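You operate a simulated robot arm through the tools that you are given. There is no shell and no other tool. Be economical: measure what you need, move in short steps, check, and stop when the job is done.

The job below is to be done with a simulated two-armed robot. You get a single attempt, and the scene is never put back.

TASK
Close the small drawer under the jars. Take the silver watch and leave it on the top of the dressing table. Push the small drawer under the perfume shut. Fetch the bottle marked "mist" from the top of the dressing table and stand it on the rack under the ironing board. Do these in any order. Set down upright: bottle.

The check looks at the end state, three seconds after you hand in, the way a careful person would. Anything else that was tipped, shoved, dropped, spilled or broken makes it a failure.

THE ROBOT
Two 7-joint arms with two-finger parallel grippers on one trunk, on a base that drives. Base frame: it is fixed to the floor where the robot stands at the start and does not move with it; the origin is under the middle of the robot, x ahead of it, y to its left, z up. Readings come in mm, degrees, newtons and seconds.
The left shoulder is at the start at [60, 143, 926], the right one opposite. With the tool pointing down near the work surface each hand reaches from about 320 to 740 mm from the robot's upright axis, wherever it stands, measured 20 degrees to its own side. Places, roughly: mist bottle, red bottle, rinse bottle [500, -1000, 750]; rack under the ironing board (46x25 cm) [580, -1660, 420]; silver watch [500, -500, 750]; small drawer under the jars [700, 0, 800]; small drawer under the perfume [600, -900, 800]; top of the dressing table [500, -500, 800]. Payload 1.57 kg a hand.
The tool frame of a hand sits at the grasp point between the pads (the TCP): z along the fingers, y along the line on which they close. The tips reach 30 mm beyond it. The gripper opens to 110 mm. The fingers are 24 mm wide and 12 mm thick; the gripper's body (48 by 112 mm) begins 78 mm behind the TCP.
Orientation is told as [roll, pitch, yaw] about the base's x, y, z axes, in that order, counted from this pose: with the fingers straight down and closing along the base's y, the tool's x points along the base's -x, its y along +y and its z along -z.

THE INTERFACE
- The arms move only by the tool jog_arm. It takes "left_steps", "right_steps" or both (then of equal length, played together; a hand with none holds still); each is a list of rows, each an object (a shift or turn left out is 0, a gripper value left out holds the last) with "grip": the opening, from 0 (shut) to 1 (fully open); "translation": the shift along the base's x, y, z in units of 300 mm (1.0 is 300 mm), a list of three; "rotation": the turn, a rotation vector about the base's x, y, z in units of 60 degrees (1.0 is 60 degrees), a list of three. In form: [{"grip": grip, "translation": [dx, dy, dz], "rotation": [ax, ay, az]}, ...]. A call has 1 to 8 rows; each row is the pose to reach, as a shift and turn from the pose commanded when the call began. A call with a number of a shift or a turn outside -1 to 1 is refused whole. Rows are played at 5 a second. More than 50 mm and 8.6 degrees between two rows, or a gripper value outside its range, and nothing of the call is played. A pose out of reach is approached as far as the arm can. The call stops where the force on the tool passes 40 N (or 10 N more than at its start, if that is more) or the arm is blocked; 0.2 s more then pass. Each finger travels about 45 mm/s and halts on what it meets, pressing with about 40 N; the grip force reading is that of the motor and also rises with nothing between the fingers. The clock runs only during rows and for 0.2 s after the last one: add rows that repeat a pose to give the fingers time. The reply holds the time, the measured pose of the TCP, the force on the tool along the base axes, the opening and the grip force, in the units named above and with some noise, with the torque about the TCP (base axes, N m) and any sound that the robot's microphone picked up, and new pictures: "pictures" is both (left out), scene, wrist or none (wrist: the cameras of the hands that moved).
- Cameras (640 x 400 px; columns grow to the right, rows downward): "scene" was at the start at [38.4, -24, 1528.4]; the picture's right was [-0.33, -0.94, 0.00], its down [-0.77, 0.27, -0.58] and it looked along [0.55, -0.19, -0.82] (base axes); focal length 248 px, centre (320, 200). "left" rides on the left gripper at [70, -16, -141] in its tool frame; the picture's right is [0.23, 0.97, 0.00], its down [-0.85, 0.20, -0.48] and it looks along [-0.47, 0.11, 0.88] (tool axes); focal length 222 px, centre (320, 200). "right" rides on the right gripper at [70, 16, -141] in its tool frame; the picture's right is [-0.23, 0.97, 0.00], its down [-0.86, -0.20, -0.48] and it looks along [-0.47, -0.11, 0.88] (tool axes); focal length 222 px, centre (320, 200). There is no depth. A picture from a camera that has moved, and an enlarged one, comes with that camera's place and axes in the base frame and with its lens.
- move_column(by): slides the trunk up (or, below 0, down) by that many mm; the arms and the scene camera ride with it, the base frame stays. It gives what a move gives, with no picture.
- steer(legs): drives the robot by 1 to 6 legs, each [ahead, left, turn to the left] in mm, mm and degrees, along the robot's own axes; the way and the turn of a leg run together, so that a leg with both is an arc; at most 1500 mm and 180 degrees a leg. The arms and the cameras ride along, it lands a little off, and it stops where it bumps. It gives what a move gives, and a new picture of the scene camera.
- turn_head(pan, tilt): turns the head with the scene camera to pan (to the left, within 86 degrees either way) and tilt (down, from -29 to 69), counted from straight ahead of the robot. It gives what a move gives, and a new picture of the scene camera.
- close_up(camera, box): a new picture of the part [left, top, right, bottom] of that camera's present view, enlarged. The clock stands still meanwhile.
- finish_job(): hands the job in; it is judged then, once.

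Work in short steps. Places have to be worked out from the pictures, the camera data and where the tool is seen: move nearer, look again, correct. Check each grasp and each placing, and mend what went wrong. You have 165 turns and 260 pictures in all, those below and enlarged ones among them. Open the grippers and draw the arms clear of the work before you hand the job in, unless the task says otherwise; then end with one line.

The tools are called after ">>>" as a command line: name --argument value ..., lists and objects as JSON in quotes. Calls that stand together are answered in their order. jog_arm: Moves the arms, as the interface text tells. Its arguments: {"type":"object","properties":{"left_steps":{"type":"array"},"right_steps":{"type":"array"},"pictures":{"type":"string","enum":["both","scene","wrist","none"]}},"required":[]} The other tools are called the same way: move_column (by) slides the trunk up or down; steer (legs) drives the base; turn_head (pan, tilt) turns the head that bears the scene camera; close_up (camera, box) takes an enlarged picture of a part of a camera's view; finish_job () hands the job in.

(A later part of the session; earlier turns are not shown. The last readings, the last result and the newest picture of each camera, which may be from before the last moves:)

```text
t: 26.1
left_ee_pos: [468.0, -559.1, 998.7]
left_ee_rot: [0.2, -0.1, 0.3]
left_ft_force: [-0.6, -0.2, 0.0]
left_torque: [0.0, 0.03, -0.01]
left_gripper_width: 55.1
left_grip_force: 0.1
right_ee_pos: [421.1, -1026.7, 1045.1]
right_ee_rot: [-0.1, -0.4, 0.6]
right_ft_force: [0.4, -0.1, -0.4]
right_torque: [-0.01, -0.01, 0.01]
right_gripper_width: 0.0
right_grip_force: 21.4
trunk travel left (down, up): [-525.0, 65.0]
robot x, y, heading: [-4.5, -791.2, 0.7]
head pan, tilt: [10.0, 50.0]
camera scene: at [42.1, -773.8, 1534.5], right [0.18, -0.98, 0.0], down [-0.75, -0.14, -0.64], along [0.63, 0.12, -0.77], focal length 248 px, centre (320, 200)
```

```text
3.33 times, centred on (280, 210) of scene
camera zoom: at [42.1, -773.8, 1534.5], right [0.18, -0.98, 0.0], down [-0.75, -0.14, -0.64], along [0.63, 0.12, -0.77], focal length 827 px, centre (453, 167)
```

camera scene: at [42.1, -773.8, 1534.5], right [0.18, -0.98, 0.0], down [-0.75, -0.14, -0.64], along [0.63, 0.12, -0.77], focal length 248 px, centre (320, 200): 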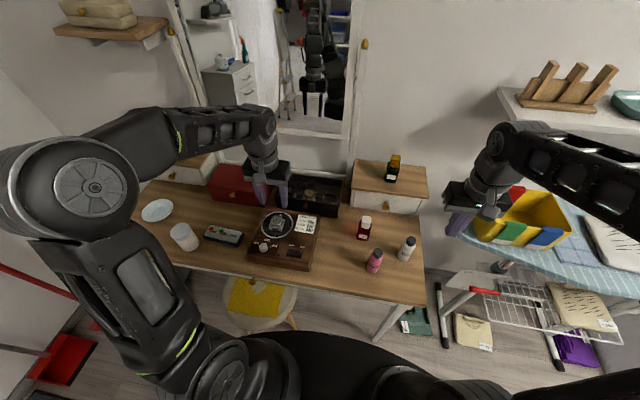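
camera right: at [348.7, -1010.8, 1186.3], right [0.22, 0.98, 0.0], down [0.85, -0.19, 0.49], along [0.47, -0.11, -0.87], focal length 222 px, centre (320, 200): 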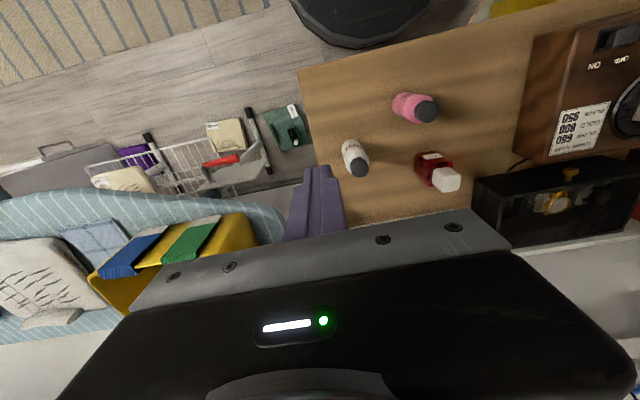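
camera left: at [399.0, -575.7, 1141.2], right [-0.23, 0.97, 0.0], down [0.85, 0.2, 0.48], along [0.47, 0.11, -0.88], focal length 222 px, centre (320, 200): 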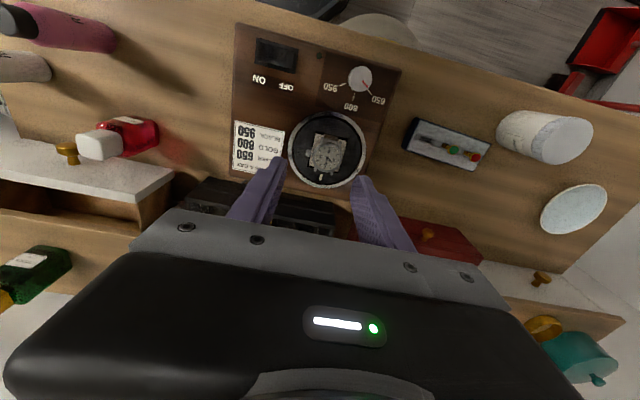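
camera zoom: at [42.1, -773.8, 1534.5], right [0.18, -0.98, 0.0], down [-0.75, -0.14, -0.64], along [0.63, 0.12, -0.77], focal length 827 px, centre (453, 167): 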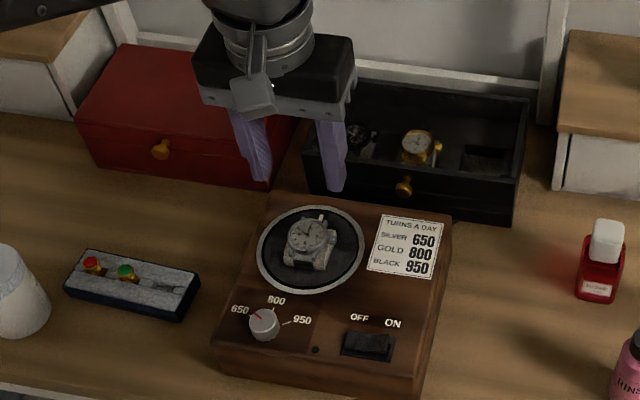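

The silver watch lies at about [487,-544,845], strap along x, so closing along y grips the case. I lower the left hand to just above, open about 66 mm.

>>> jog_arm --left_steps '[{"grip": 0.6, "translation": [0.06, 0.05, -0.1]}, {"grip": 0.6, "translation": [0.06, 0.05, -0.2]}, {"grip": 0.6, "translation": [0.06, 0.05, -0.3]}, {"grip": 0.6, "translation": [0.06, 0.05, -0.3]}]' --pictures "wrist"

>>> close_up --camera "left" --box '[220, 60, 420, 220]'

>>> close_up --camera "scene" --box '[230, 170, 330, 250]'

```text
t: 27.1
left_ee_pos: [487.7, -545.8, 907.7]
left_ee_rot: [0.2, -0.1, 0.3]
left_ft_force: [-0.6, 0.4, 0.5]
left_torque: [-0.01, 0.0, -0.03]
left_gripper_width: 65.8
left_grip_force: 0.1
right_ee_pos: [420.6, -1025.3, 1046.2]
right_ee_rot: [-0.1, -0.4, 0.6]
right_ft_force: [0.7, 0.2, -0.5]
right_torque: [-0.02, -0.01, 0.02]
right_gripper_width: 0.1
right_grip_force: 21.6
trunk travel left (down, up): [-525.0, 65.0]
robot x, y, heading: [-7.8, -783.5, 0.5]
head pan, tilt: [10.0, 50.0]
camera left: at [417.0, -561.2, 1049.1], right [-0.23, 0.97, 0.0], down [0.85, 0.2, 0.48], along [0.47, 0.11, -0.88], focal length 222 px, centre (320, 200)
```

left: 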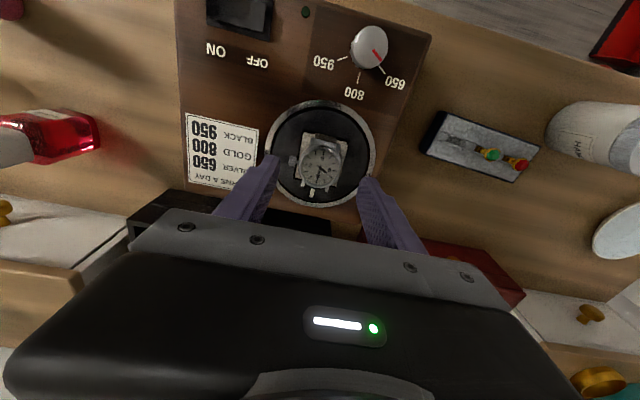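

```text
2.50 times, centred on (320, 140) of left
camera zoom: at [417.0, -561.2, 1049.1], right [-0.23, 0.97, 0.0], down [0.85, 0.2, 0.48], along [0.47, 0.11, -0.88], focal length 555 px, centre (320, 350)
```

zoom: 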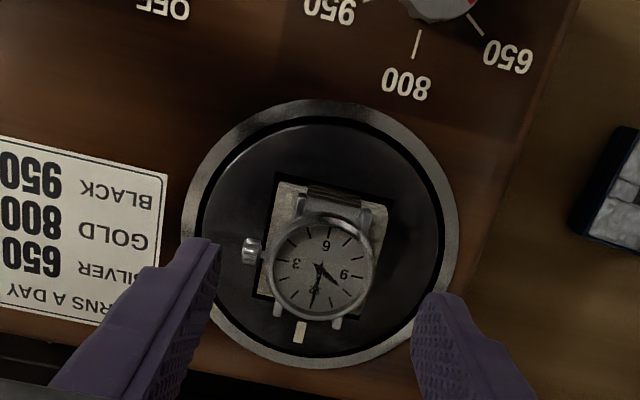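

```text
5.00 times, centred on (280, 210) of scene
camera zoom: at [41.7, -773.9, 1534.6], right [0.18, -0.98, 0.0], down [-0.75, -0.14, -0.64], along [0.63, 0.12, -0.77], focal length 1240 px, centre (520, 150)
```

zoom: 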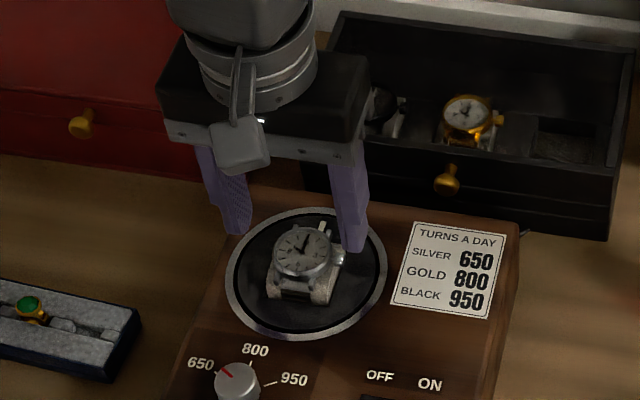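

The silver watch sits on a small cushion with its crown toward -y. I lower 28 mm with a 3 mm shift to center between crown and far edge, then look again.

>>> jog_arm --left_steps '[{"grip": 0.55, "translation": [0.0, -0.01, -0.05]}, {"grip": 0.55, "translation": [0.0, -0.01, -0.1]}, {"grip": 0.55, "translation": [0.0, -0.01, -0.1]}]' --pictures "none"

>>> close_up --camera "left" --box '[220, 60, 420, 220]'

>>> close_up --camera "scene" --box '[245, 180, 325, 240]'

```text
t: 27.9
left_ee_pos: [487.8, -546.9, 878.8]
left_ee_rot: [0.2, -0.1, 0.3]
left_ft_force: [0.1, 0.0, 1.0]
left_torque: [0.0, -0.02, 0.0]
left_gripper_width: 60.4
left_grip_force: 0.0
right_ee_pos: [421.6, -1027.7, 1046.1]
right_ee_rot: [-0.2, -0.3, 0.6]
right_ft_force: [0.1, 0.2, 0.6]
right_torque: [-0.04, 0.0, -0.01]
right_gripper_width: 0.1
right_grip_force: 21.5
trunk travel left (down, up): [-525.0, 65.0]
robot x, y, heading: [-3.6, -786.7, 0.4]
head pan, tilt: [10.0, 50.0]
```

```text
2.50 times, centred on (320, 140) of left
camera zoom: at [416.9, -563.9, 1019.9], right [-0.23, 0.97, 0.0], down [0.85, 0.2, 0.48], along [0.47, 0.11, -0.88], focal length 555 px, centre (320, 350)
```

zoom: 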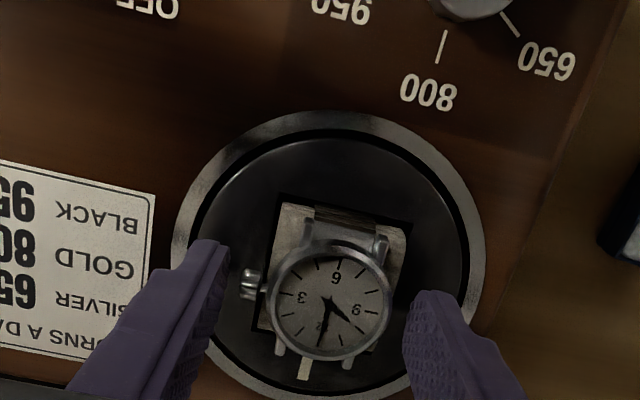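

```text
6.67 times, centred on (285, 210) of scene
camera zoom: at [42.0, -773.8, 1534.5], right [0.18, -0.98, 0.0], down [-0.75, -0.14, -0.64], along [0.63, 0.12, -0.77], focal length 1654 px, centre (553, 133)
```

zoom: 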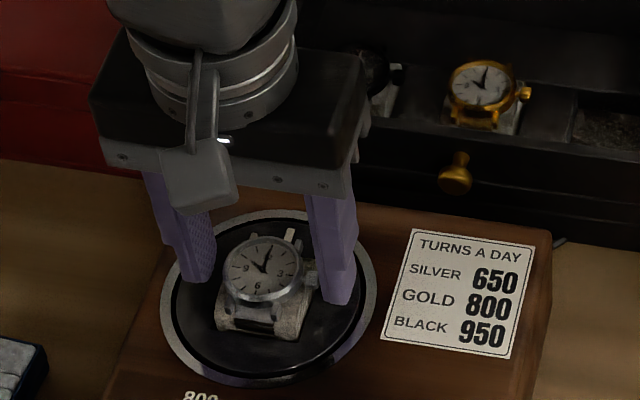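

Parallax puts the case at [490,-545,848]. I lower 12 mm more and close on the case.

>>> jog_arm --left_steps '[{"grip": 0.55, "translation": [0.007, 0, -0.02]}, {"grip": 0.55, "translation": [0.007, 0, -0.04]}, {"grip": 0.4, "translation": [0.007, 0, -0.04]}, {"grip": 0.3, "translation": [0.007, 0, -0.04]}, {"grip": 0.15, "translation": [0.007, 0, -0.04]}, {"grip": 0.1, "translation": [0.007, 0, -0.04]}, {"grip": 0.1, "translation": [0.007, 0, -0.04]}]' --pictures "none"

>>> close_up --camera "left" --box '[220, 60, 420, 220]'

>>> close_up --camera "scene" --box '[245, 180, 325, 240]'

```text
t: 29.5
left_ee_pos: [489.8, -547.3, 868.2]
left_ee_rot: [0.2, -0.1, 0.3]
left_ft_force: [0.2, -1.0, 0.9]
left_torque: [0.01, -0.03, -0.03]
left_gripper_width: 48.7
left_grip_force: 39.7
right_ee_pos: [422.2, -1027.9, 1044.8]
right_ee_rot: [-0.1, -0.4, 0.6]
right_ft_force: [-0.4, -0.4, 0.2]
right_torque: [-0.01, -0.02, 0.03]
right_gripper_width: 0.0
right_grip_force: 21.1
trunk travel left (down, up): [-525.0, 65.0]
robot x, y, heading: [-5.3, -786.5, 0.2]
head pan, tilt: [10.0, 50.0]
```

```text
2.50 times, centred on (320, 140) of left
camera zoom: at [419.3, -563.9, 1008.9], right [-0.23, 0.97, 0.0], down [0.85, 0.2, 0.48], along [0.47, 0.11, -0.88], focal length 555 px, centre (320, 350)
```

zoom: 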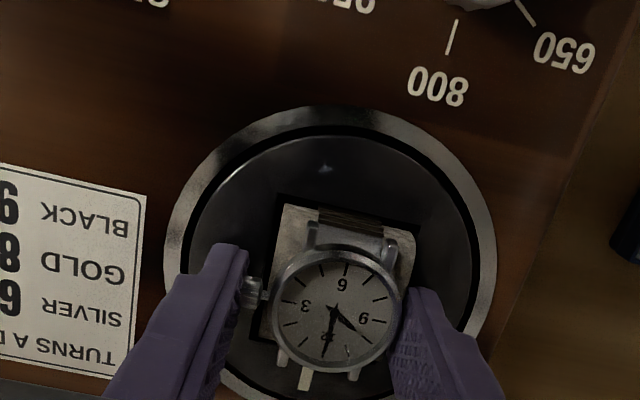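

```text
6.67 times, centred on (285, 210) of scene
camera zoom: at [42.1, -774.0, 1534.5], right [0.18, -0.98, 0.0], down [-0.75, -0.14, -0.64], along [0.63, 0.12, -0.77], focal length 1654 px, centre (553, 133)
```

zoom: 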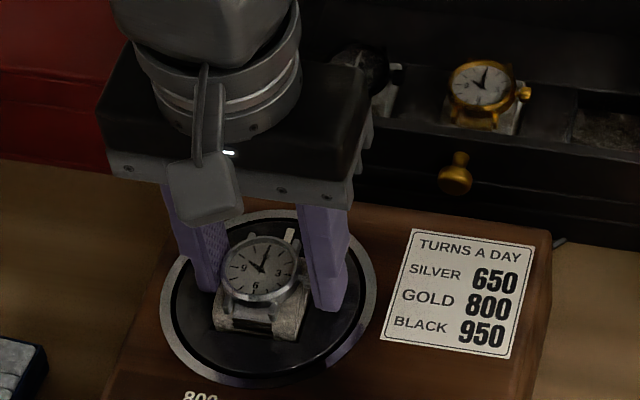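

It's gripped at 48.7 mm. I lift slowly and check.

>>> jog_arm --left_steps '[{"grip": 0.1, "translation": [0, 0, 0.03]}, {"grip": 0.1, "translation": [0, 0, 0.08]}, {"grip": 0.1, "translation": [0, 0, 0.16]}, {"grip": 0.1, "translation": [0, 0, 0.25]}, {"grip": 0.1, "translation": [0, 0, 0.25]}]' --pictures "none"

>>> close_up --camera "left" --box '[200, 20, 440, 220]'

>>> close_up --camera "scene" --box '[130, 150, 350, 290]'

```text
t: 30.7
left_ee_pos: [489.0, -548.6, 942.2]
left_ee_rot: [0.3, -0.1, 0.3]
left_ft_force: [0.5, -0.7, -2.8]
left_torque: [-0.03, 0.0, 0.01]
left_gripper_width: 48.5
left_grip_force: 40.1
right_ee_pos: [422.5, -1026.1, 1044.9]
right_ee_rot: [-0.2, -0.4, 0.6]
right_ft_force: [0.0, 0.3, 0.2]
right_torque: [0.01, -0.02, 0.03]
right_gripper_width: 0.0
right_grip_force: 21.2
trunk travel left (down, up): [-525.0, 65.0]
robot x, y, heading: [-3.6, -791.2, 0.2]
head pan, tilt: [10.0, 50.0]
```

```text
2.00 times, centred on (320, 120) of left
camera zoom: at [419.4, -565.1, 1084.7], right [-0.23, 0.97, 0.0], down [0.85, 0.2, 0.48], along [0.47, 0.11, -0.88], focal length 444 px, centre (320, 360)
```

zoom: 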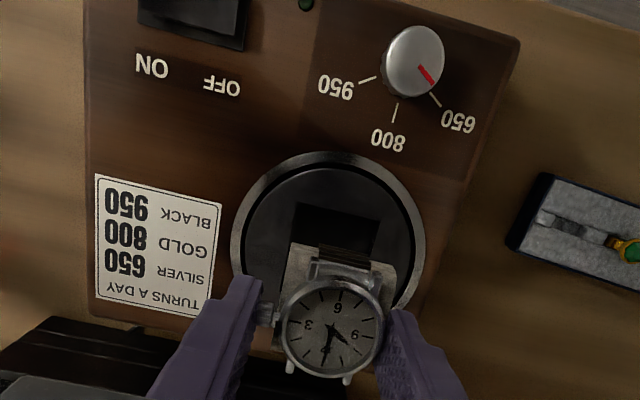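

```text
2.86 times, centred on (240, 220) of scene
camera zoom: at [42.4, -773.6, 1534.5], right [0.18, -0.98, 0.0], down [-0.75, -0.14, -0.64], along [0.63, 0.12, -0.77], focal length 709 px, centre (549, 143)
```

zoom: 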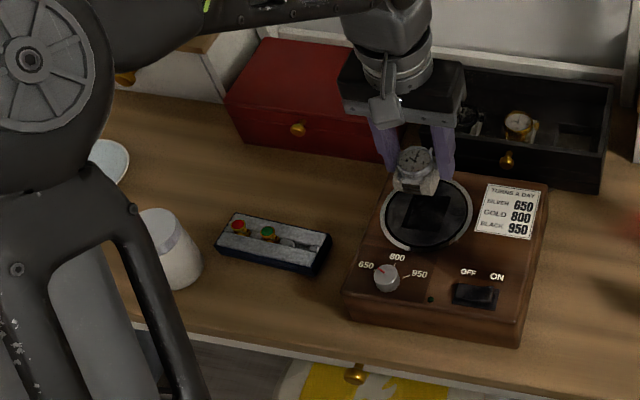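

The watch came up with its cushion. Free table space lies between the winder (edge y≈-682) and the red/rinse bottles (y≈-817), so I carry it to about [465,-748].

>>> jog_arm --left_steps '[{"translation": [-0.01, -0.12, 0.03]}, {"translation": [-0.03, -0.25, 0.03]}, {"translation": [-0.05, -0.38, 0.03]}, {"translation": [-0.07, -0.52, 0.03]}, {"translation": [-0.08, -0.665, 0.03]}, {"translation": [-0.08, -0.665, -0.05]}, {"translation": [-0.08, -0.665, -0.15]}, {"translation": [-0.08, -0.665, -0.15]}]'

>>> close_up --camera "scene" --box '[240, 150, 440, 290]'

```text
t: 32.5
left_ee_pos: [464.7, -747.5, 897.0]
left_ee_rot: [0.1, -0.1, 0.2]
left_ft_force: [0.1, -0.3, -1.1]
left_torque: [-0.02, 0.04, 0.0]
left_gripper_width: 48.6
left_grip_force: 40.1
right_ee_pos: [421.3, -1027.7, 1045.9]
right_ee_rot: [0.0, -0.4, 0.7]
right_ft_force: [-1.2, 0.2, -1.4]
right_torque: [-0.02, 0.04, -0.02]
right_gripper_width: 0.0
right_grip_force: 21.2
trunk travel left (down, up): [-525.0, 65.0]
robot x, y, heading: [-2.0, -788.2, 0.2]
head pan, tilt: [10.0, 50.0]
camera scene: at [42.0, -773.6, 1534.5], right [0.18, -0.98, 0.0], down [-0.75, -0.14, -0.64], along [0.63, 0.12, -0.77], focal length 248 px, centre (320, 200)
camera left: at [394.9, -763.5, 1038.2], right [-0.23, 0.97, 0.0], down [0.85, 0.2, 0.48], along [0.47, 0.11, -0.88], focal length 222 px, centre (320, 200)
```

scene: 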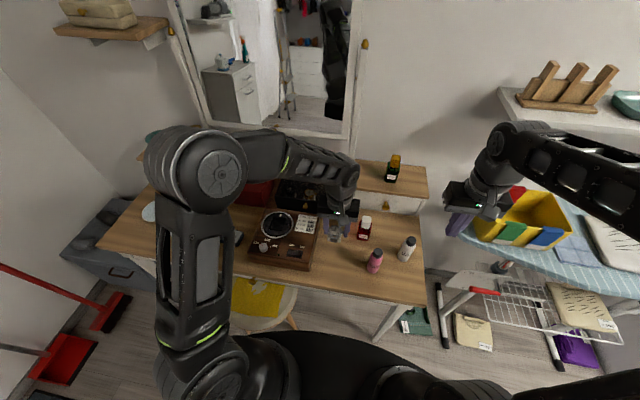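
left: 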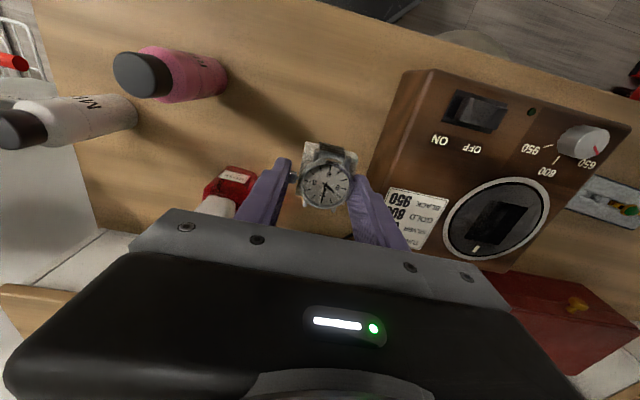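

```text
2.86 times, centred on (340, 220) of scene
camera zoom: at [42.0, -773.6, 1534.5], right [0.18, -0.98, 0.0], down [-0.75, -0.14, -0.64], along [0.63, 0.12, -0.77], focal length 709 px, centre (263, 143)
```

zoom: 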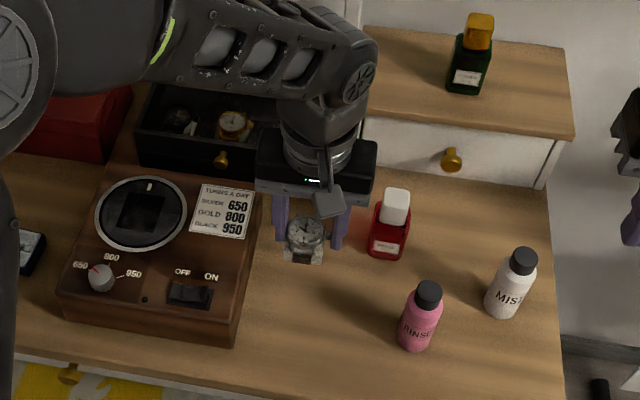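

Placement spot is clear on all sides. I lower in small steps until the cushion touches.

>>> jog_arm --left_steps '[{"translation": [-0.01, 0, -0.07]}, {"translation": [-0.01, 0, -0.13]}, {"translation": [-0.01, 0, -0.17]}, {"translation": [-0.01, 0, -0.19]}, {"translation": [-0.01, 0, -0.21]}, {"translation": [-0.01, 0, -0.21]}]' --pictures "wrist"

>>> close_up --camera "scene" --box '[290, 190, 400, 280]'

```text
t: 33.9
left_ee_pos: [461.8, -748.3, 834.2]
left_ee_rot: [0.2, -0.2, 0.3]
left_ft_force: [-0.5, -0.3, -1.4]
left_torque: [-0.01, 0.03, 0.0]
left_gripper_width: 48.6
left_grip_force: 39.9
right_ee_pos: [421.6, -1027.1, 1045.6]
right_ee_rot: [-0.2, -0.5, 0.7]
right_ft_force: [0.3, -0.1, 0.4]
right_torque: [0.01, 0.01, 0.02]
right_gripper_width: 0.0
right_grip_force: 21.7
trunk travel left (down, up): [-525.0, 65.0]
robot x, y, heading: [-3.5, -787.7, 0.5]
head pan, tilt: [10.0, 50.0]
camera left: at [391.6, -764.4, 975.9], right [-0.23, 0.97, 0.0], down [0.85, 0.2, 0.48], along [0.47, 0.11, -0.88], focal length 222 px, centre (320, 200)
```

left: 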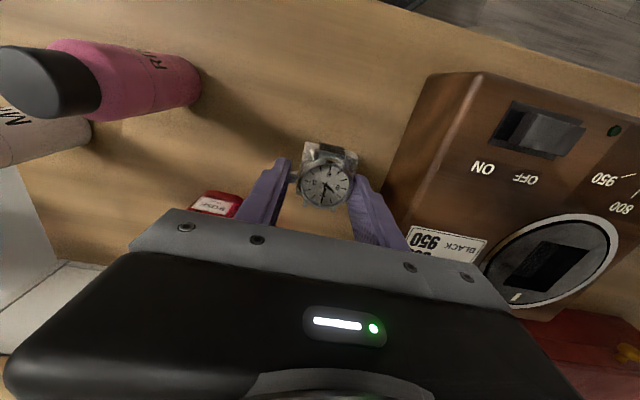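

```text
4.44 times, centred on (345, 235) of scene
camera zoom: at [42.2, -773.8, 1534.5], right [0.18, -0.98, 0.0], down [-0.75, -0.14, -0.64], along [0.63, 0.12, -0.77], focal length 1102 px, centre (209, 44)
```

zoom: 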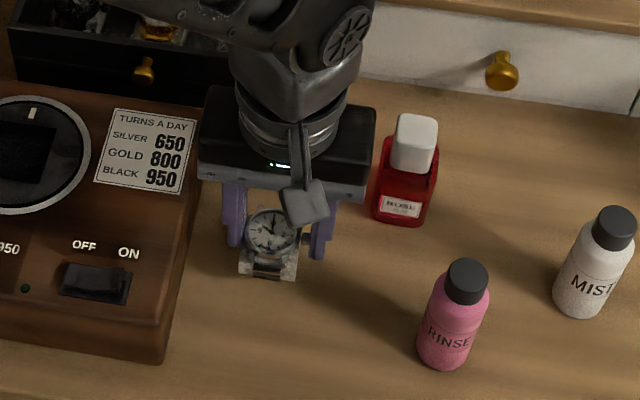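

Not yet in contact. I continue down in 3 mm steps.

>>> jog_arm --left_steps '[{"translation": [0, 0, -0.015]}, {"translation": [0, 0, -0.03]}, {"translation": [0, 0, -0.045]}, {"translation": [0, 0, -0.06]}, {"translation": [0, 0, -0.06]}]' --pictures "none"

>>> close_up --camera "scene" --box '[290, 190, 400, 280]'

```text
t: 35.1
left_ee_pos: [462.3, -747.5, 815.2]
left_ee_rot: [0.2, -0.1, 0.3]
left_ft_force: [-0.3, -0.4, -0.9]
left_torque: [0.03, -0.03, -0.02]
left_gripper_width: 48.5
left_grip_force: 39.7
right_ee_pos: [421.6, -1026.1, 1044.9]
right_ee_rot: [-0.1, -0.3, 0.5]
right_ft_force: [0.5, 0.3, -0.1]
right_torque: [-0.01, -0.01, 0.01]
right_gripper_width: 0.0
right_grip_force: 21.8
trunk travel left (down, up): [-525.0, 65.0]
robot x, y, heading: [-3.0, -790.9, 0.4]
head pan, tilt: [10.0, 50.0]
```

```text
4.44 times, centred on (345, 235) of scene
camera zoom: at [42.2, -773.8, 1534.5], right [0.18, -0.98, 0.0], down [-0.75, -0.14, -0.64], along [0.63, 0.12, -0.77], focal length 1102 px, centre (209, 44)
```

zoom: 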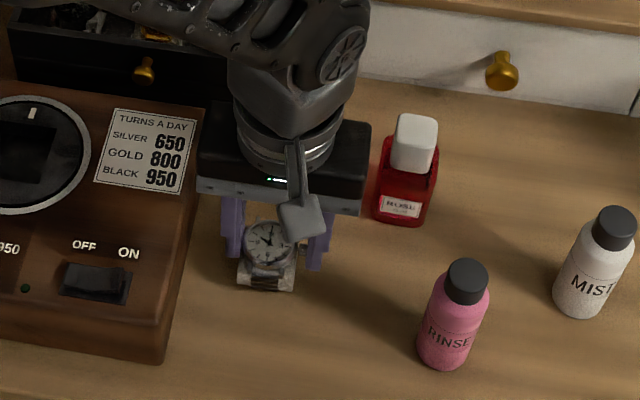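

Still free. I keep lowering gently.

>>> jog_arm --left_steps '[{"translation": [0, 0, -0.01]}, {"translation": [0, 0, -0.02]}, {"translation": [0, 0, -0.03]}, {"translation": [0, 0, -0.04]}, {"translation": [0, 0, -0.04]}]' --pictures "none"

>>> close_up --camera "scene" --box '[290, 190, 400, 280]'

```text
t: 36.3
left_ee_pos: [463.3, -747.5, 806.8]
left_ee_rot: [0.2, -0.5, 0.3]
left_ft_force: [-2.2, 4.7, 30.7]
left_torque: [0.95, 0.24, 0.06]
left_gripper_width: 48.6
left_grip_force: 39.9
right_ee_pos: [419.7, -1026.8, 1046.1]
right_ee_rot: [-0.1, -0.5, 0.6]
right_ft_force: [-0.1, -0.5, -0.1]
right_torque: [0.03, -0.01, 0.02]
right_gripper_width: 0.1
right_grip_force: 21.6
trunk travel left (down, up): [-525.0, 65.0]
robot x, y, heading: [-8.1, -785.7, 0.3]
head pan, tilt: [10.0, 50.0]
```

```text
4.44 times, centred on (345, 235) of scene
camera zoom: at [39.5, -773.6, 1535.0], right [0.18, -0.98, 0.0], down [-0.75, -0.14, -0.64], along [0.63, 0.12, -0.77], focal length 1102 px, centre (209, 44)
```

zoom: 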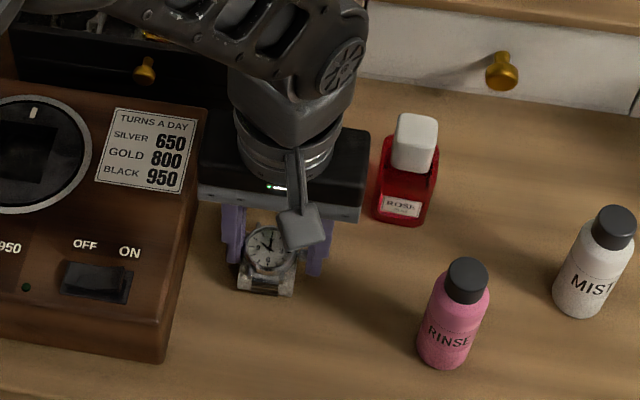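

Contact at about z 807. I ease up 2 mm, open, then rise straight up.

>>> jog_arm --left_steps '[{"grip": 0.1, "translation": [0, 0, 0.006]}, {"grip": 0.5, "translation": [0, 0, 0.006]}, {"grip": 0.62, "translation": [0, 0, 0.006]}, {"grip": 0.62, "translation": [0, 0, 0.006]}, {"grip": 0.62, "translation": [0, 0, 0.006]}, {"grip": 0.62, "translation": [0, 0, 0.08]}, {"grip": 0.62, "translation": [0, 0, 0.2]}, {"grip": 0.62, "translation": [0, 0, 0.35]}]' --pictures "wrist"

>>> close_up --camera "scene" --box '[290, 190, 400, 280]'

```text
t: 38.1
left_ee_pos: [460.5, -746.9, 910.4]
left_ee_rot: [0.2, -0.1, 0.3]
left_ft_force: [-0.5, -0.4, -0.8]
left_torque: [0.02, -0.03, -0.01]
left_gripper_width: 68.2
left_grip_force: 0.0
right_ee_pos: [421.3, -1026.9, 1044.9]
right_ee_rot: [-0.1, -0.5, 0.6]
right_ft_force: [-0.5, 0.1, -0.1]
right_torque: [0.02, -0.02, 0.0]
right_gripper_width: 0.1
right_grip_force: 21.3
trunk travel left (down, up): [-525.0, 65.0]
robot x, y, heading: [-4.7, -792.4, 0.4]
head pan, tilt: [10.0, 50.0]
camera left: at [389.7, -763.4, 1052.2], right [-0.23, 0.97, 0.0], down [0.85, 0.2, 0.48], along [0.47, 0.11, -0.88], focal length 222 px, centre (320, 200)
```

left: 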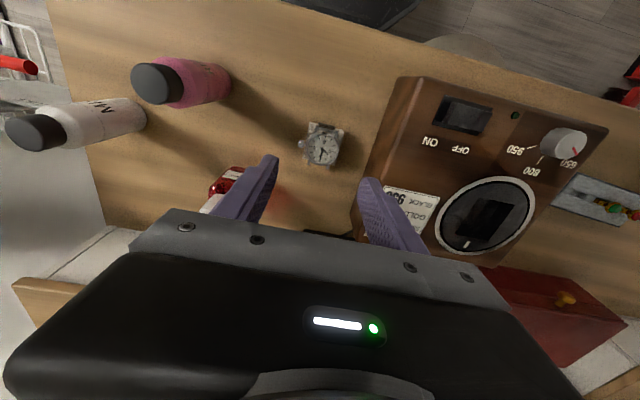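

```text
4.44 times, centred on (345, 235) of scene
camera zoom: at [41.4, -773.7, 1534.5], right [0.18, -0.98, 0.0], down [-0.75, -0.14, -0.64], along [0.63, 0.12, -0.77], focal length 1102 px, centre (209, 44)
```

zoom: 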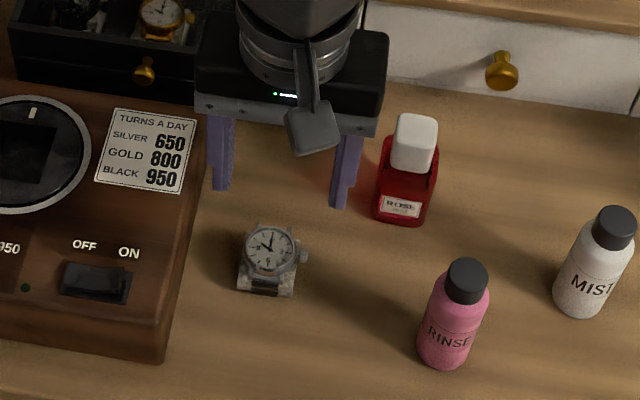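

The silver watch stands on the table top. I stow the left hand up high and take a closer look at the ironing rack.

>>> jog_arm --left_steps '[{"translation": [-0.05, 0.05, 0.15]}, {"translation": [-0.1, 0.1, 0.3]}, {"translation": [-0.2, 0.15, 0.4]}, {"translation": [-0.3, 0.2, 0.5]}, {"translation": [-0.35, 0.25, 0.6]}, {"translation": [-0.35, 0.25, 0.6]}]' --pictures "none"

>>> close_up --camera "scene" --box '[430, 220, 640, 380]'

>>> close_up --camera "right" --box '[0, 60, 320, 240]'

```text
t: 39.5
left_ee_pos: [356.0, -670.9, 1092.1]
left_ee_rot: [0.2, -0.1, 0.2]
left_ft_force: [-0.6, -0.4, -0.2]
left_torque: [0.02, 0.05, 0.0]
left_gripper_width: 68.3
left_grip_force: 0.1
right_ee_pos: [420.8, -1027.5, 1044.5]
right_ee_rot: [-0.1, -0.4, 0.5]
right_ft_force: [-0.4, 0.0, -0.3]
right_torque: [0.01, 0.0, 0.01]
right_gripper_width: 0.2
right_grip_force: 21.2
trunk travel left (down, up): [-525.0, 65.0]
robot x, y, heading: [-5.1, -788.6, 0.7]
head pan, tilt: [10.0, 50.0]
```

```text
2.50 times, centred on (535, 300) of scene
camera zoom: at [42.4, -774.0, 1534.5], right [0.18, -0.98, 0.0], down [-0.75, -0.14, -0.64], along [0.63, 0.12, -0.77], focal length 620 px, centre (-218, -50)
```

zoom: 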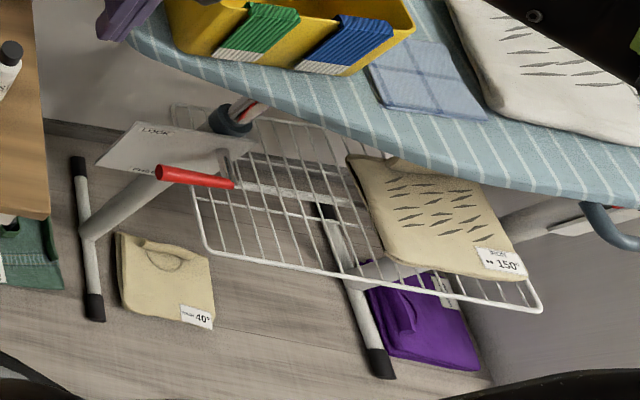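

```text
2.00 times, centred on (160, 150) of right
camera zoom: at [350.0, -1010.4, 1185.9], right [0.22, 0.98, 0.0], down [0.85, -0.19, 0.49], along [0.47, -0.11, -0.87], focal length 444 px, centre (640, 300)
```

zoom: 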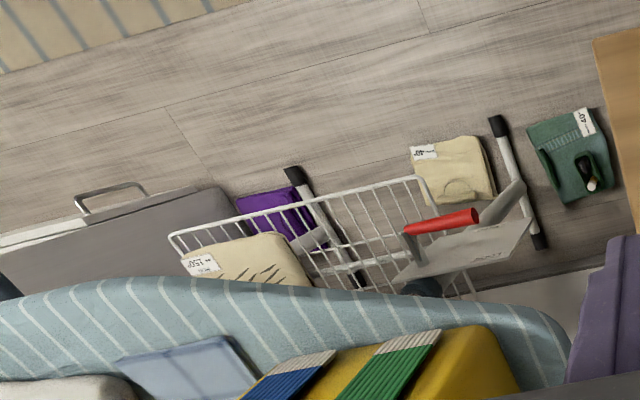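

The watch is done. The ironing rack lies under the board (rack x 444–694, y -1433…-1917, z≈420; board z≈890), so the bottle must go in from the front: I'll hold it with the hand pitched 45°. Mist bottle at about [485,-979], z 752–848; I move the right hand to a pitched pre-grasp.

>>> jog_arm --right_steps '[{"grip": 0.3, "translation": [-0.01, 0.03, -0.07], "rotation": [0, -0.125, 0]}, {"grip": 0.65, "translation": [-0.03, 0.06, -0.14], "rotation": [0, -0.25, 0]}, {"translation": [-0.045, 0.09, -0.2], "rotation": [0, -0.375, 0]}, {"translation": [-0.06, 0.12, -0.27], "rotation": [0, -0.5, 0]}, {"translation": [-0.075, 0.14, -0.34], "rotation": [0, -0.625, 0]}, {"translation": [-0.085, 0.16, -0.41], "rotation": [0, -0.75, 0]}, {"translation": [-0.085, 0.16, -0.41], "rotation": [0, -0.75, 0]}]'

>>> close_up --camera "scene" --box '[330, 160, 490, 290]'

```text
t: 41.1
left_ee_pos: [356.2, -670.8, 1091.7]
left_ee_rot: [0.2, -0.1, 0.3]
left_ft_force: [0.2, 0.0, -0.1]
left_torque: [0.0, -0.02, -0.01]
left_gripper_width: 68.2
left_grip_force: 0.0
right_ee_pos: [483.7, -972.8, 935.0]
right_ee_rot: [-0.6, -45.4, 0.8]
right_ft_force: [-0.3, -0.2, 1.1]
right_torque: [0.02, 0.0, -0.01]
right_gripper_width: 71.6
right_grip_force: 0.0
right hand out of reach, approached as far as the arm can: row 4, 5, 6, 7
trunk travel left (down, up): [-525.0, 65.0]
robot x, y, heading: [-4.5, -787.2, 0.2]
head pan, tilt: [10.0, 50.0]
camera scene: at [41.6, -773.7, 1534.6], right [0.18, -0.98, 0.0], down [-0.75, -0.14, -0.64], along [0.63, 0.12, -0.77], focal length 248 px, centre (320, 200)
camera right: at [332.5, -956.5, 984.9], right [0.15, 0.98, 0.15], down [0.26, -0.19, 0.95], along [0.95, -0.11, -0.28], focal length 222 px, centre (320, 200)
```

scene: 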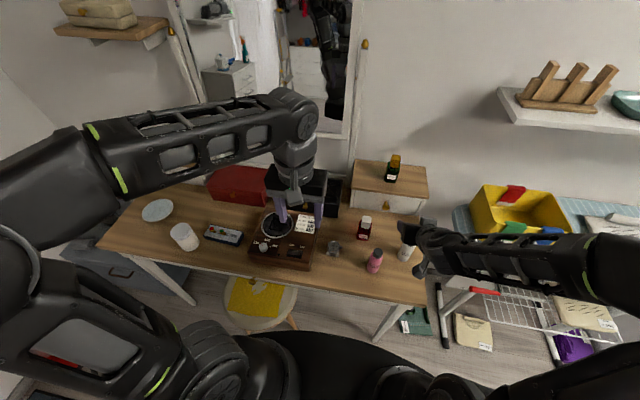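
right: 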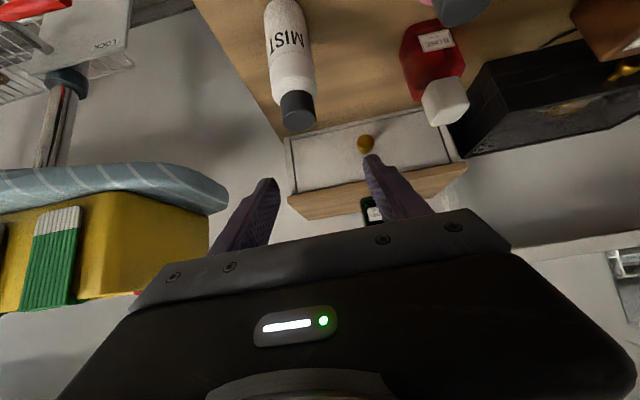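

```text
3.08 times, centred on (410, 225) of scene
camera zoom: at [41.6, -773.7, 1534.6], right [0.18, -0.98, 0.0], down [-0.75, -0.14, -0.64], along [0.63, 0.12, -0.77], focal length 763 px, centre (43, 123)
```

zoom: 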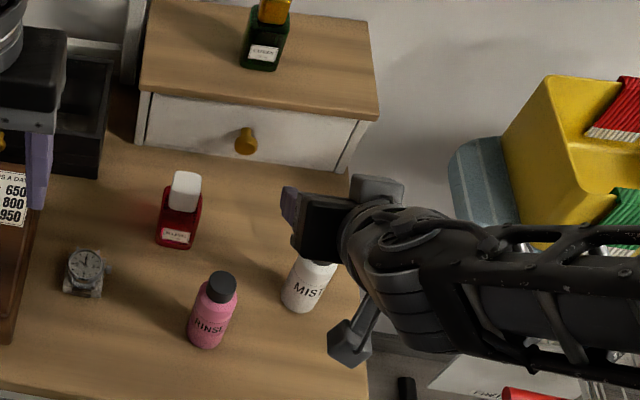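

The pitched hand needs more room in front of the shoulder. I drive the base back 130 mm with the hand as it is.

>>> steer --legs '[[-130, 0, 0]]'

>>> close_up --camera "right" --box '[160, 0, 480, 200]'

```text
t: 42.4
left_ee_pos: [224.0, -670.8, 1091.4]
left_ee_rot: [0.2, -0.3, 0.4]
left_ft_force: [-1.4, -1.3, 0.0]
left_torque: [-0.02, -0.03, 0.03]
left_gripper_width: 68.2
left_grip_force: 0.1
right_ee_pos: [351.9, -973.5, 936.0]
right_ee_rot: [-0.6, -45.5, 0.8]
right_ft_force: [-0.5, 0.5, 1.0]
right_torque: [0.03, -0.01, -0.02]
right_gripper_width: 71.5
right_grip_force: 0.1
trunk travel left (down, up): [-525.0, 65.0]
robot x, y, heading: [-133.0, -789.1, 0.3]
head pan, tilt: [10.0, 50.0]
camera scene: at [-90.7, -774.8, 1534.6], right [0.18, -0.98, 0.0], down [-0.75, -0.14, -0.64], along [0.63, 0.12, -0.77], focal length 248 px, centre (320, 200)
```

scene: 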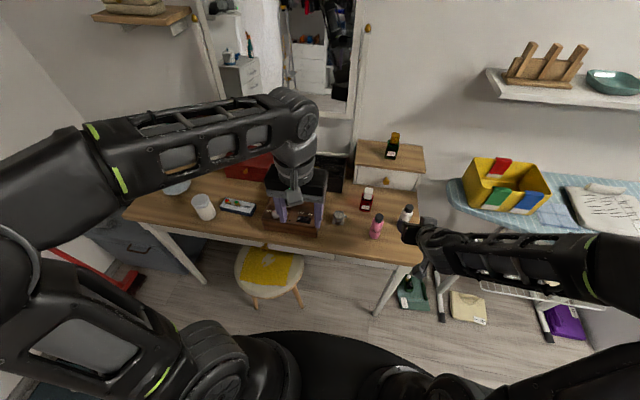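

```text
2.00 times, centred on (320, 100) of right
camera zoom: at [201.2, -957.4, 985.6], right [0.15, 0.98, 0.15], down [0.26, -0.19, 0.95], along [0.95, -0.1, -0.28], focal length 444 px, centre (320, 400)
```

zoom: 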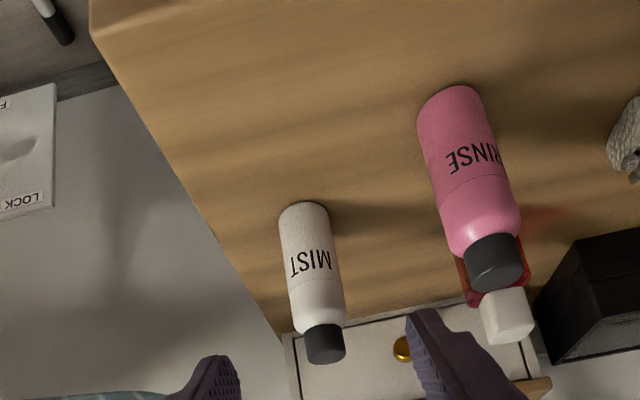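

The mist bottle axis is near y≈-977, x≈485–495, base z≈755. I advance along the approach line to [425,-977,880] and look.

>>> jog_arm --right_steps '[{"translation": [0.06, -0.005, -0.05]}, {"translation": [0.12, -0.01, -0.1]}, {"translation": [0.18, -0.012, -0.15]}, {"translation": [0.243, -0.012, -0.187]}, {"translation": [0.243, -0.012, -0.187]}]'

>>> close_up --camera "scene" --box '[340, 170, 480, 290]'

```text
t: 43.6
left_ee_pos: [225.1, -671.9, 1091.6]
left_ee_rot: [0.1, -0.1, 0.4]
left_ft_force: [-1.0, -0.9, -1.1]
left_torque: [0.02, -0.01, -0.03]
left_gripper_width: 68.1
left_grip_force: 0.1
right_ee_pos: [427.2, -978.0, 879.0]
right_ee_rot: [-0.6, -45.4, 0.8]
right_ft_force: [0.2, -0.7, 0.3]
right_torque: [-0.02, 0.01, 0.01]
right_gripper_width: 71.4
right_grip_force: 0.0
trunk travel left (down, up): [-525.0, 65.0]
robot x, y, heading: [-133.2, -791.2, 0.4]
head pan, tilt: [10.0, 50.0]
camera scene: at [-89.2, -774.7, 1534.5], right [0.18, -0.98, 0.0], down [-0.75, -0.14, -0.64], along [0.63, 0.12, -0.77], focal length 248 px, centre (320, 200)
camera right: at [276.1, -962.1, 928.4], right [0.15, 0.98, 0.15], down [0.26, -0.19, 0.95], along [0.95, -0.11, -0.28], focal length 222 px, centre (320, 200)
```

scene: 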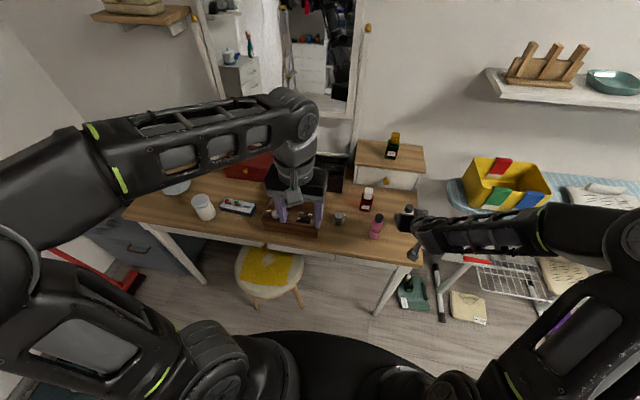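
right: 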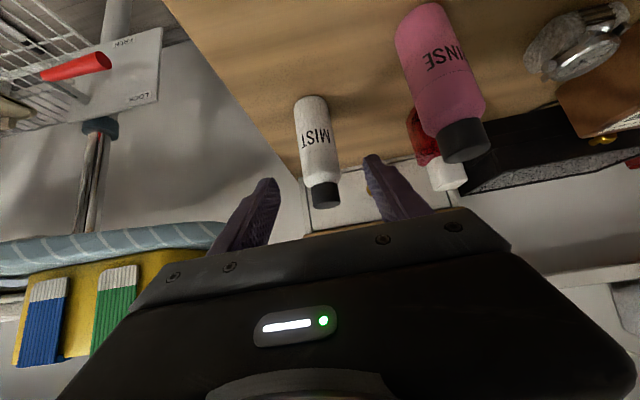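

```text
3.33 times, centred on (410, 230) of scene
camera zoom: at [-89.2, -774.7, 1534.5], right [0.18, -0.98, 0.0], down [-0.75, -0.14, -0.64], along [0.63, 0.12, -0.77], focal length 827 px, centre (20, 100)
```

zoom: 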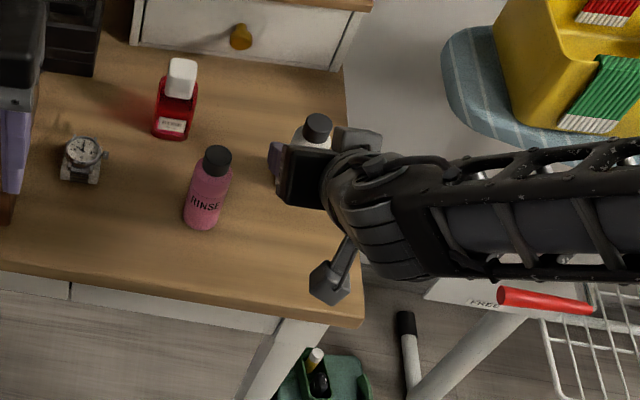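

Now consistent: the bottle stands at [480,-978], z 752–870, centred between the fingers. I advance to [488,-978,815].

>>> jog_arm --right_steps '[{"translation": [0.05, 0, -0.053]}, {"translation": [0.1, 0, -0.107]}, {"translation": [0.15, 0, -0.16]}, {"translation": [0.203, 0, -0.213]}, {"translation": [0.203, 0, -0.213]}]'

>>> close_up --camera "scene" --box '[340, 170, 480, 290]'

```text
t: 44.8
left_ee_pos: [225.1, -671.8, 1091.6]
left_ee_rot: [0.1, -0.1, 0.4]
left_ft_force: [-0.1, -0.6, 0.6]
left_torque: [0.04, -0.03, -0.01]
left_gripper_width: 68.4
left_grip_force: 0.0
right_ee_pos: [486.9, -977.3, 817.1]
right_ee_rot: [-0.7, -45.4, 1.0]
right_ft_force: [-1.2, -0.4, 0.2]
right_torque: [-0.05, -0.01, 0.01]
right_gripper_width: 71.4
right_grip_force: 0.0
trunk travel left (down, up): [-525.0, 65.0]
robot x, y, heading: [-135.8, -788.1, 0.4]
head pan, tilt: [10.0, 50.0]
camera scene: at [-89.1, -774.7, 1534.5], right [0.18, -0.98, 0.0], down [-0.75, -0.14, -0.64], along [0.63, 0.12, -0.77], focal length 248 px, centre (320, 200)
camera right: at [337.8, -960.1, 865.3], right [0.15, 0.98, 0.15], down [0.26, -0.19, 0.95], along [0.95, -0.1, -0.28], focal length 222 px, centre (320, 200)
```

scene: 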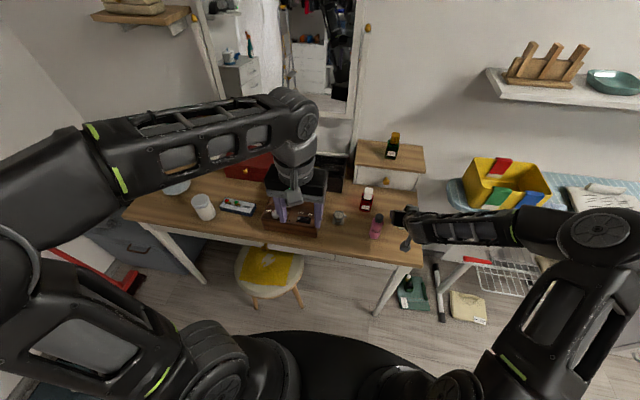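
right: 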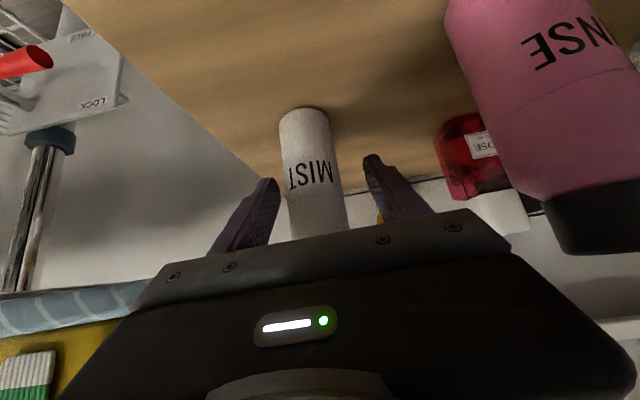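

```text
3.33 times, centred on (410, 230) of scene
camera zoom: at [-89.1, -774.7, 1534.5], right [0.18, -0.98, 0.0], down [-0.75, -0.14, -0.64], along [0.63, 0.12, -0.77], focal length 827 px, centre (20, 100)
```

zoom: 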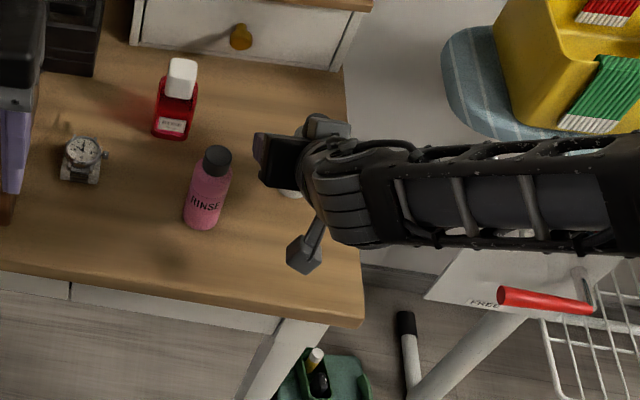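

The bottle stands between the pads. I close the gripper.

>>> jog_arm --right_steps '[{"grip": 0.5}, {"grip": 0.4}, {"grip": 0.25}, {"grip": 0.1}, {"grip": 0.1}, {"grip": 0.1}, {"grip": 0.1}]' --pictures "wrist"

```text
t: 46.4
left_ee_pos: [225.8, -671.4, 1091.6]
left_ee_rot: [0.2, 0.0, 0.4]
left_ft_force: [-0.1, 0.3, 0.2]
left_torque: [0.01, -0.01, 0.02]
left_gripper_width: 68.1
left_grip_force: 0.0
right_ee_pos: [487.8, -977.2, 817.3]
right_ee_rot: [-0.7, -45.4, 0.9]
right_ft_force: [-0.2, -0.4, 0.6]
right_torque: [-0.01, 0.0, -0.01]
right_gripper_width: 37.1
right_grip_force: 39.7
trunk travel left (down, up): [-525.0, 65.0]
robot x, y, heading: [-134.6, -786.6, 0.3]
head pan, tilt: [10.0, 50.0]
camera right: at [337.7, -960.2, 865.3], right [0.15, 0.98, 0.15], down [0.26, -0.19, 0.95], along [0.95, -0.1, -0.28], focal length 222 px, centre (320, 200)
```

right: 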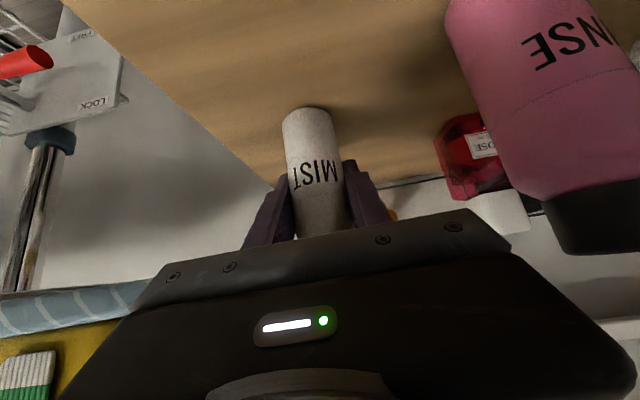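

Gripped at 37 mm, bottle still upright. I lift it straight up.

>>> jog_arm --right_steps '[{"translation": [0, 0, 0.05]}, {"translation": [0, 0, 0.15]}, {"translation": [0, 0, 0.28]}, {"translation": [-0.1, 0, 0.38]}, {"translation": [-0.2, 0, 0.42]}, {"translation": [-0.2, 0, 0.42]}]'

>>> close_up --camera "scene" --box '[340, 160, 480, 290]'

```text
t: 47.8
left_ee_pos: [226.4, -672.4, 1092.1]
left_ee_rot: [0.2, -0.1, 0.4]
left_ft_force: [0.2, -0.3, 0.9]
left_torque: [0.01, -0.02, -0.02]
left_gripper_width: 68.2
left_grip_force: 0.0
right_ee_pos: [426.8, -977.2, 942.1]
right_ee_rot: [-0.7, -45.3, 0.8]
right_ft_force: [0.7, -0.5, -1.1]
right_torque: [0.02, 0.02, -0.02]
right_gripper_width: 37.2
right_grip_force: 40.4
trunk travel left (down, up): [-525.0, 65.0]
robot x, y, heading: [-135.5, -791.0, 0.9]
head pan, tilt: [10.0, 50.0]
camera scene: at [-88.4, -774.9, 1534.5], right [0.18, -0.98, 0.0], down [-0.75, -0.14, -0.64], along [0.63, 0.12, -0.77], focal length 248 px, centre (320, 200)
camera right: at [276.4, -961.1, 991.5], right [0.15, 0.98, 0.15], down [0.26, -0.19, 0.95], along [0.95, -0.1, -0.28], focal length 222 px, centre (320, 200)
```

scene: 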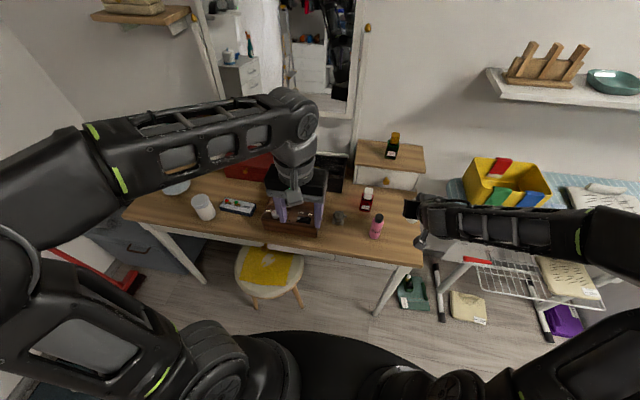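
right: 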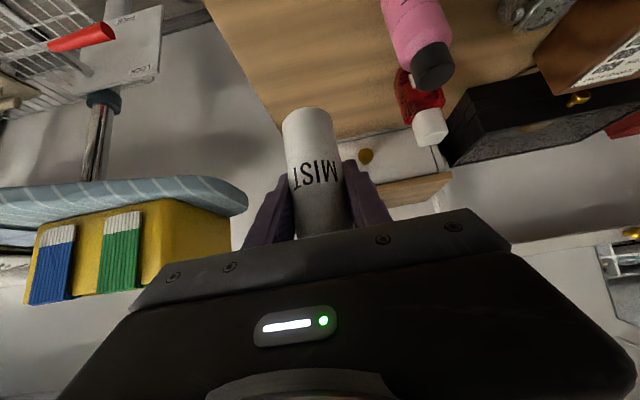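

```text
3.08 times, centred on (410, 225) of scene
camera zoom: at [-88.4, -774.9, 1534.5], right [0.18, -0.98, 0.0], down [-0.75, -0.14, -0.64], along [0.63, 0.12, -0.77], focal length 763 px, centre (43, 123)
```

zoom: 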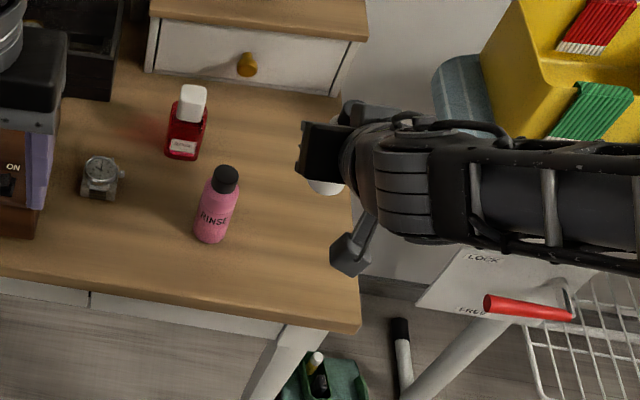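

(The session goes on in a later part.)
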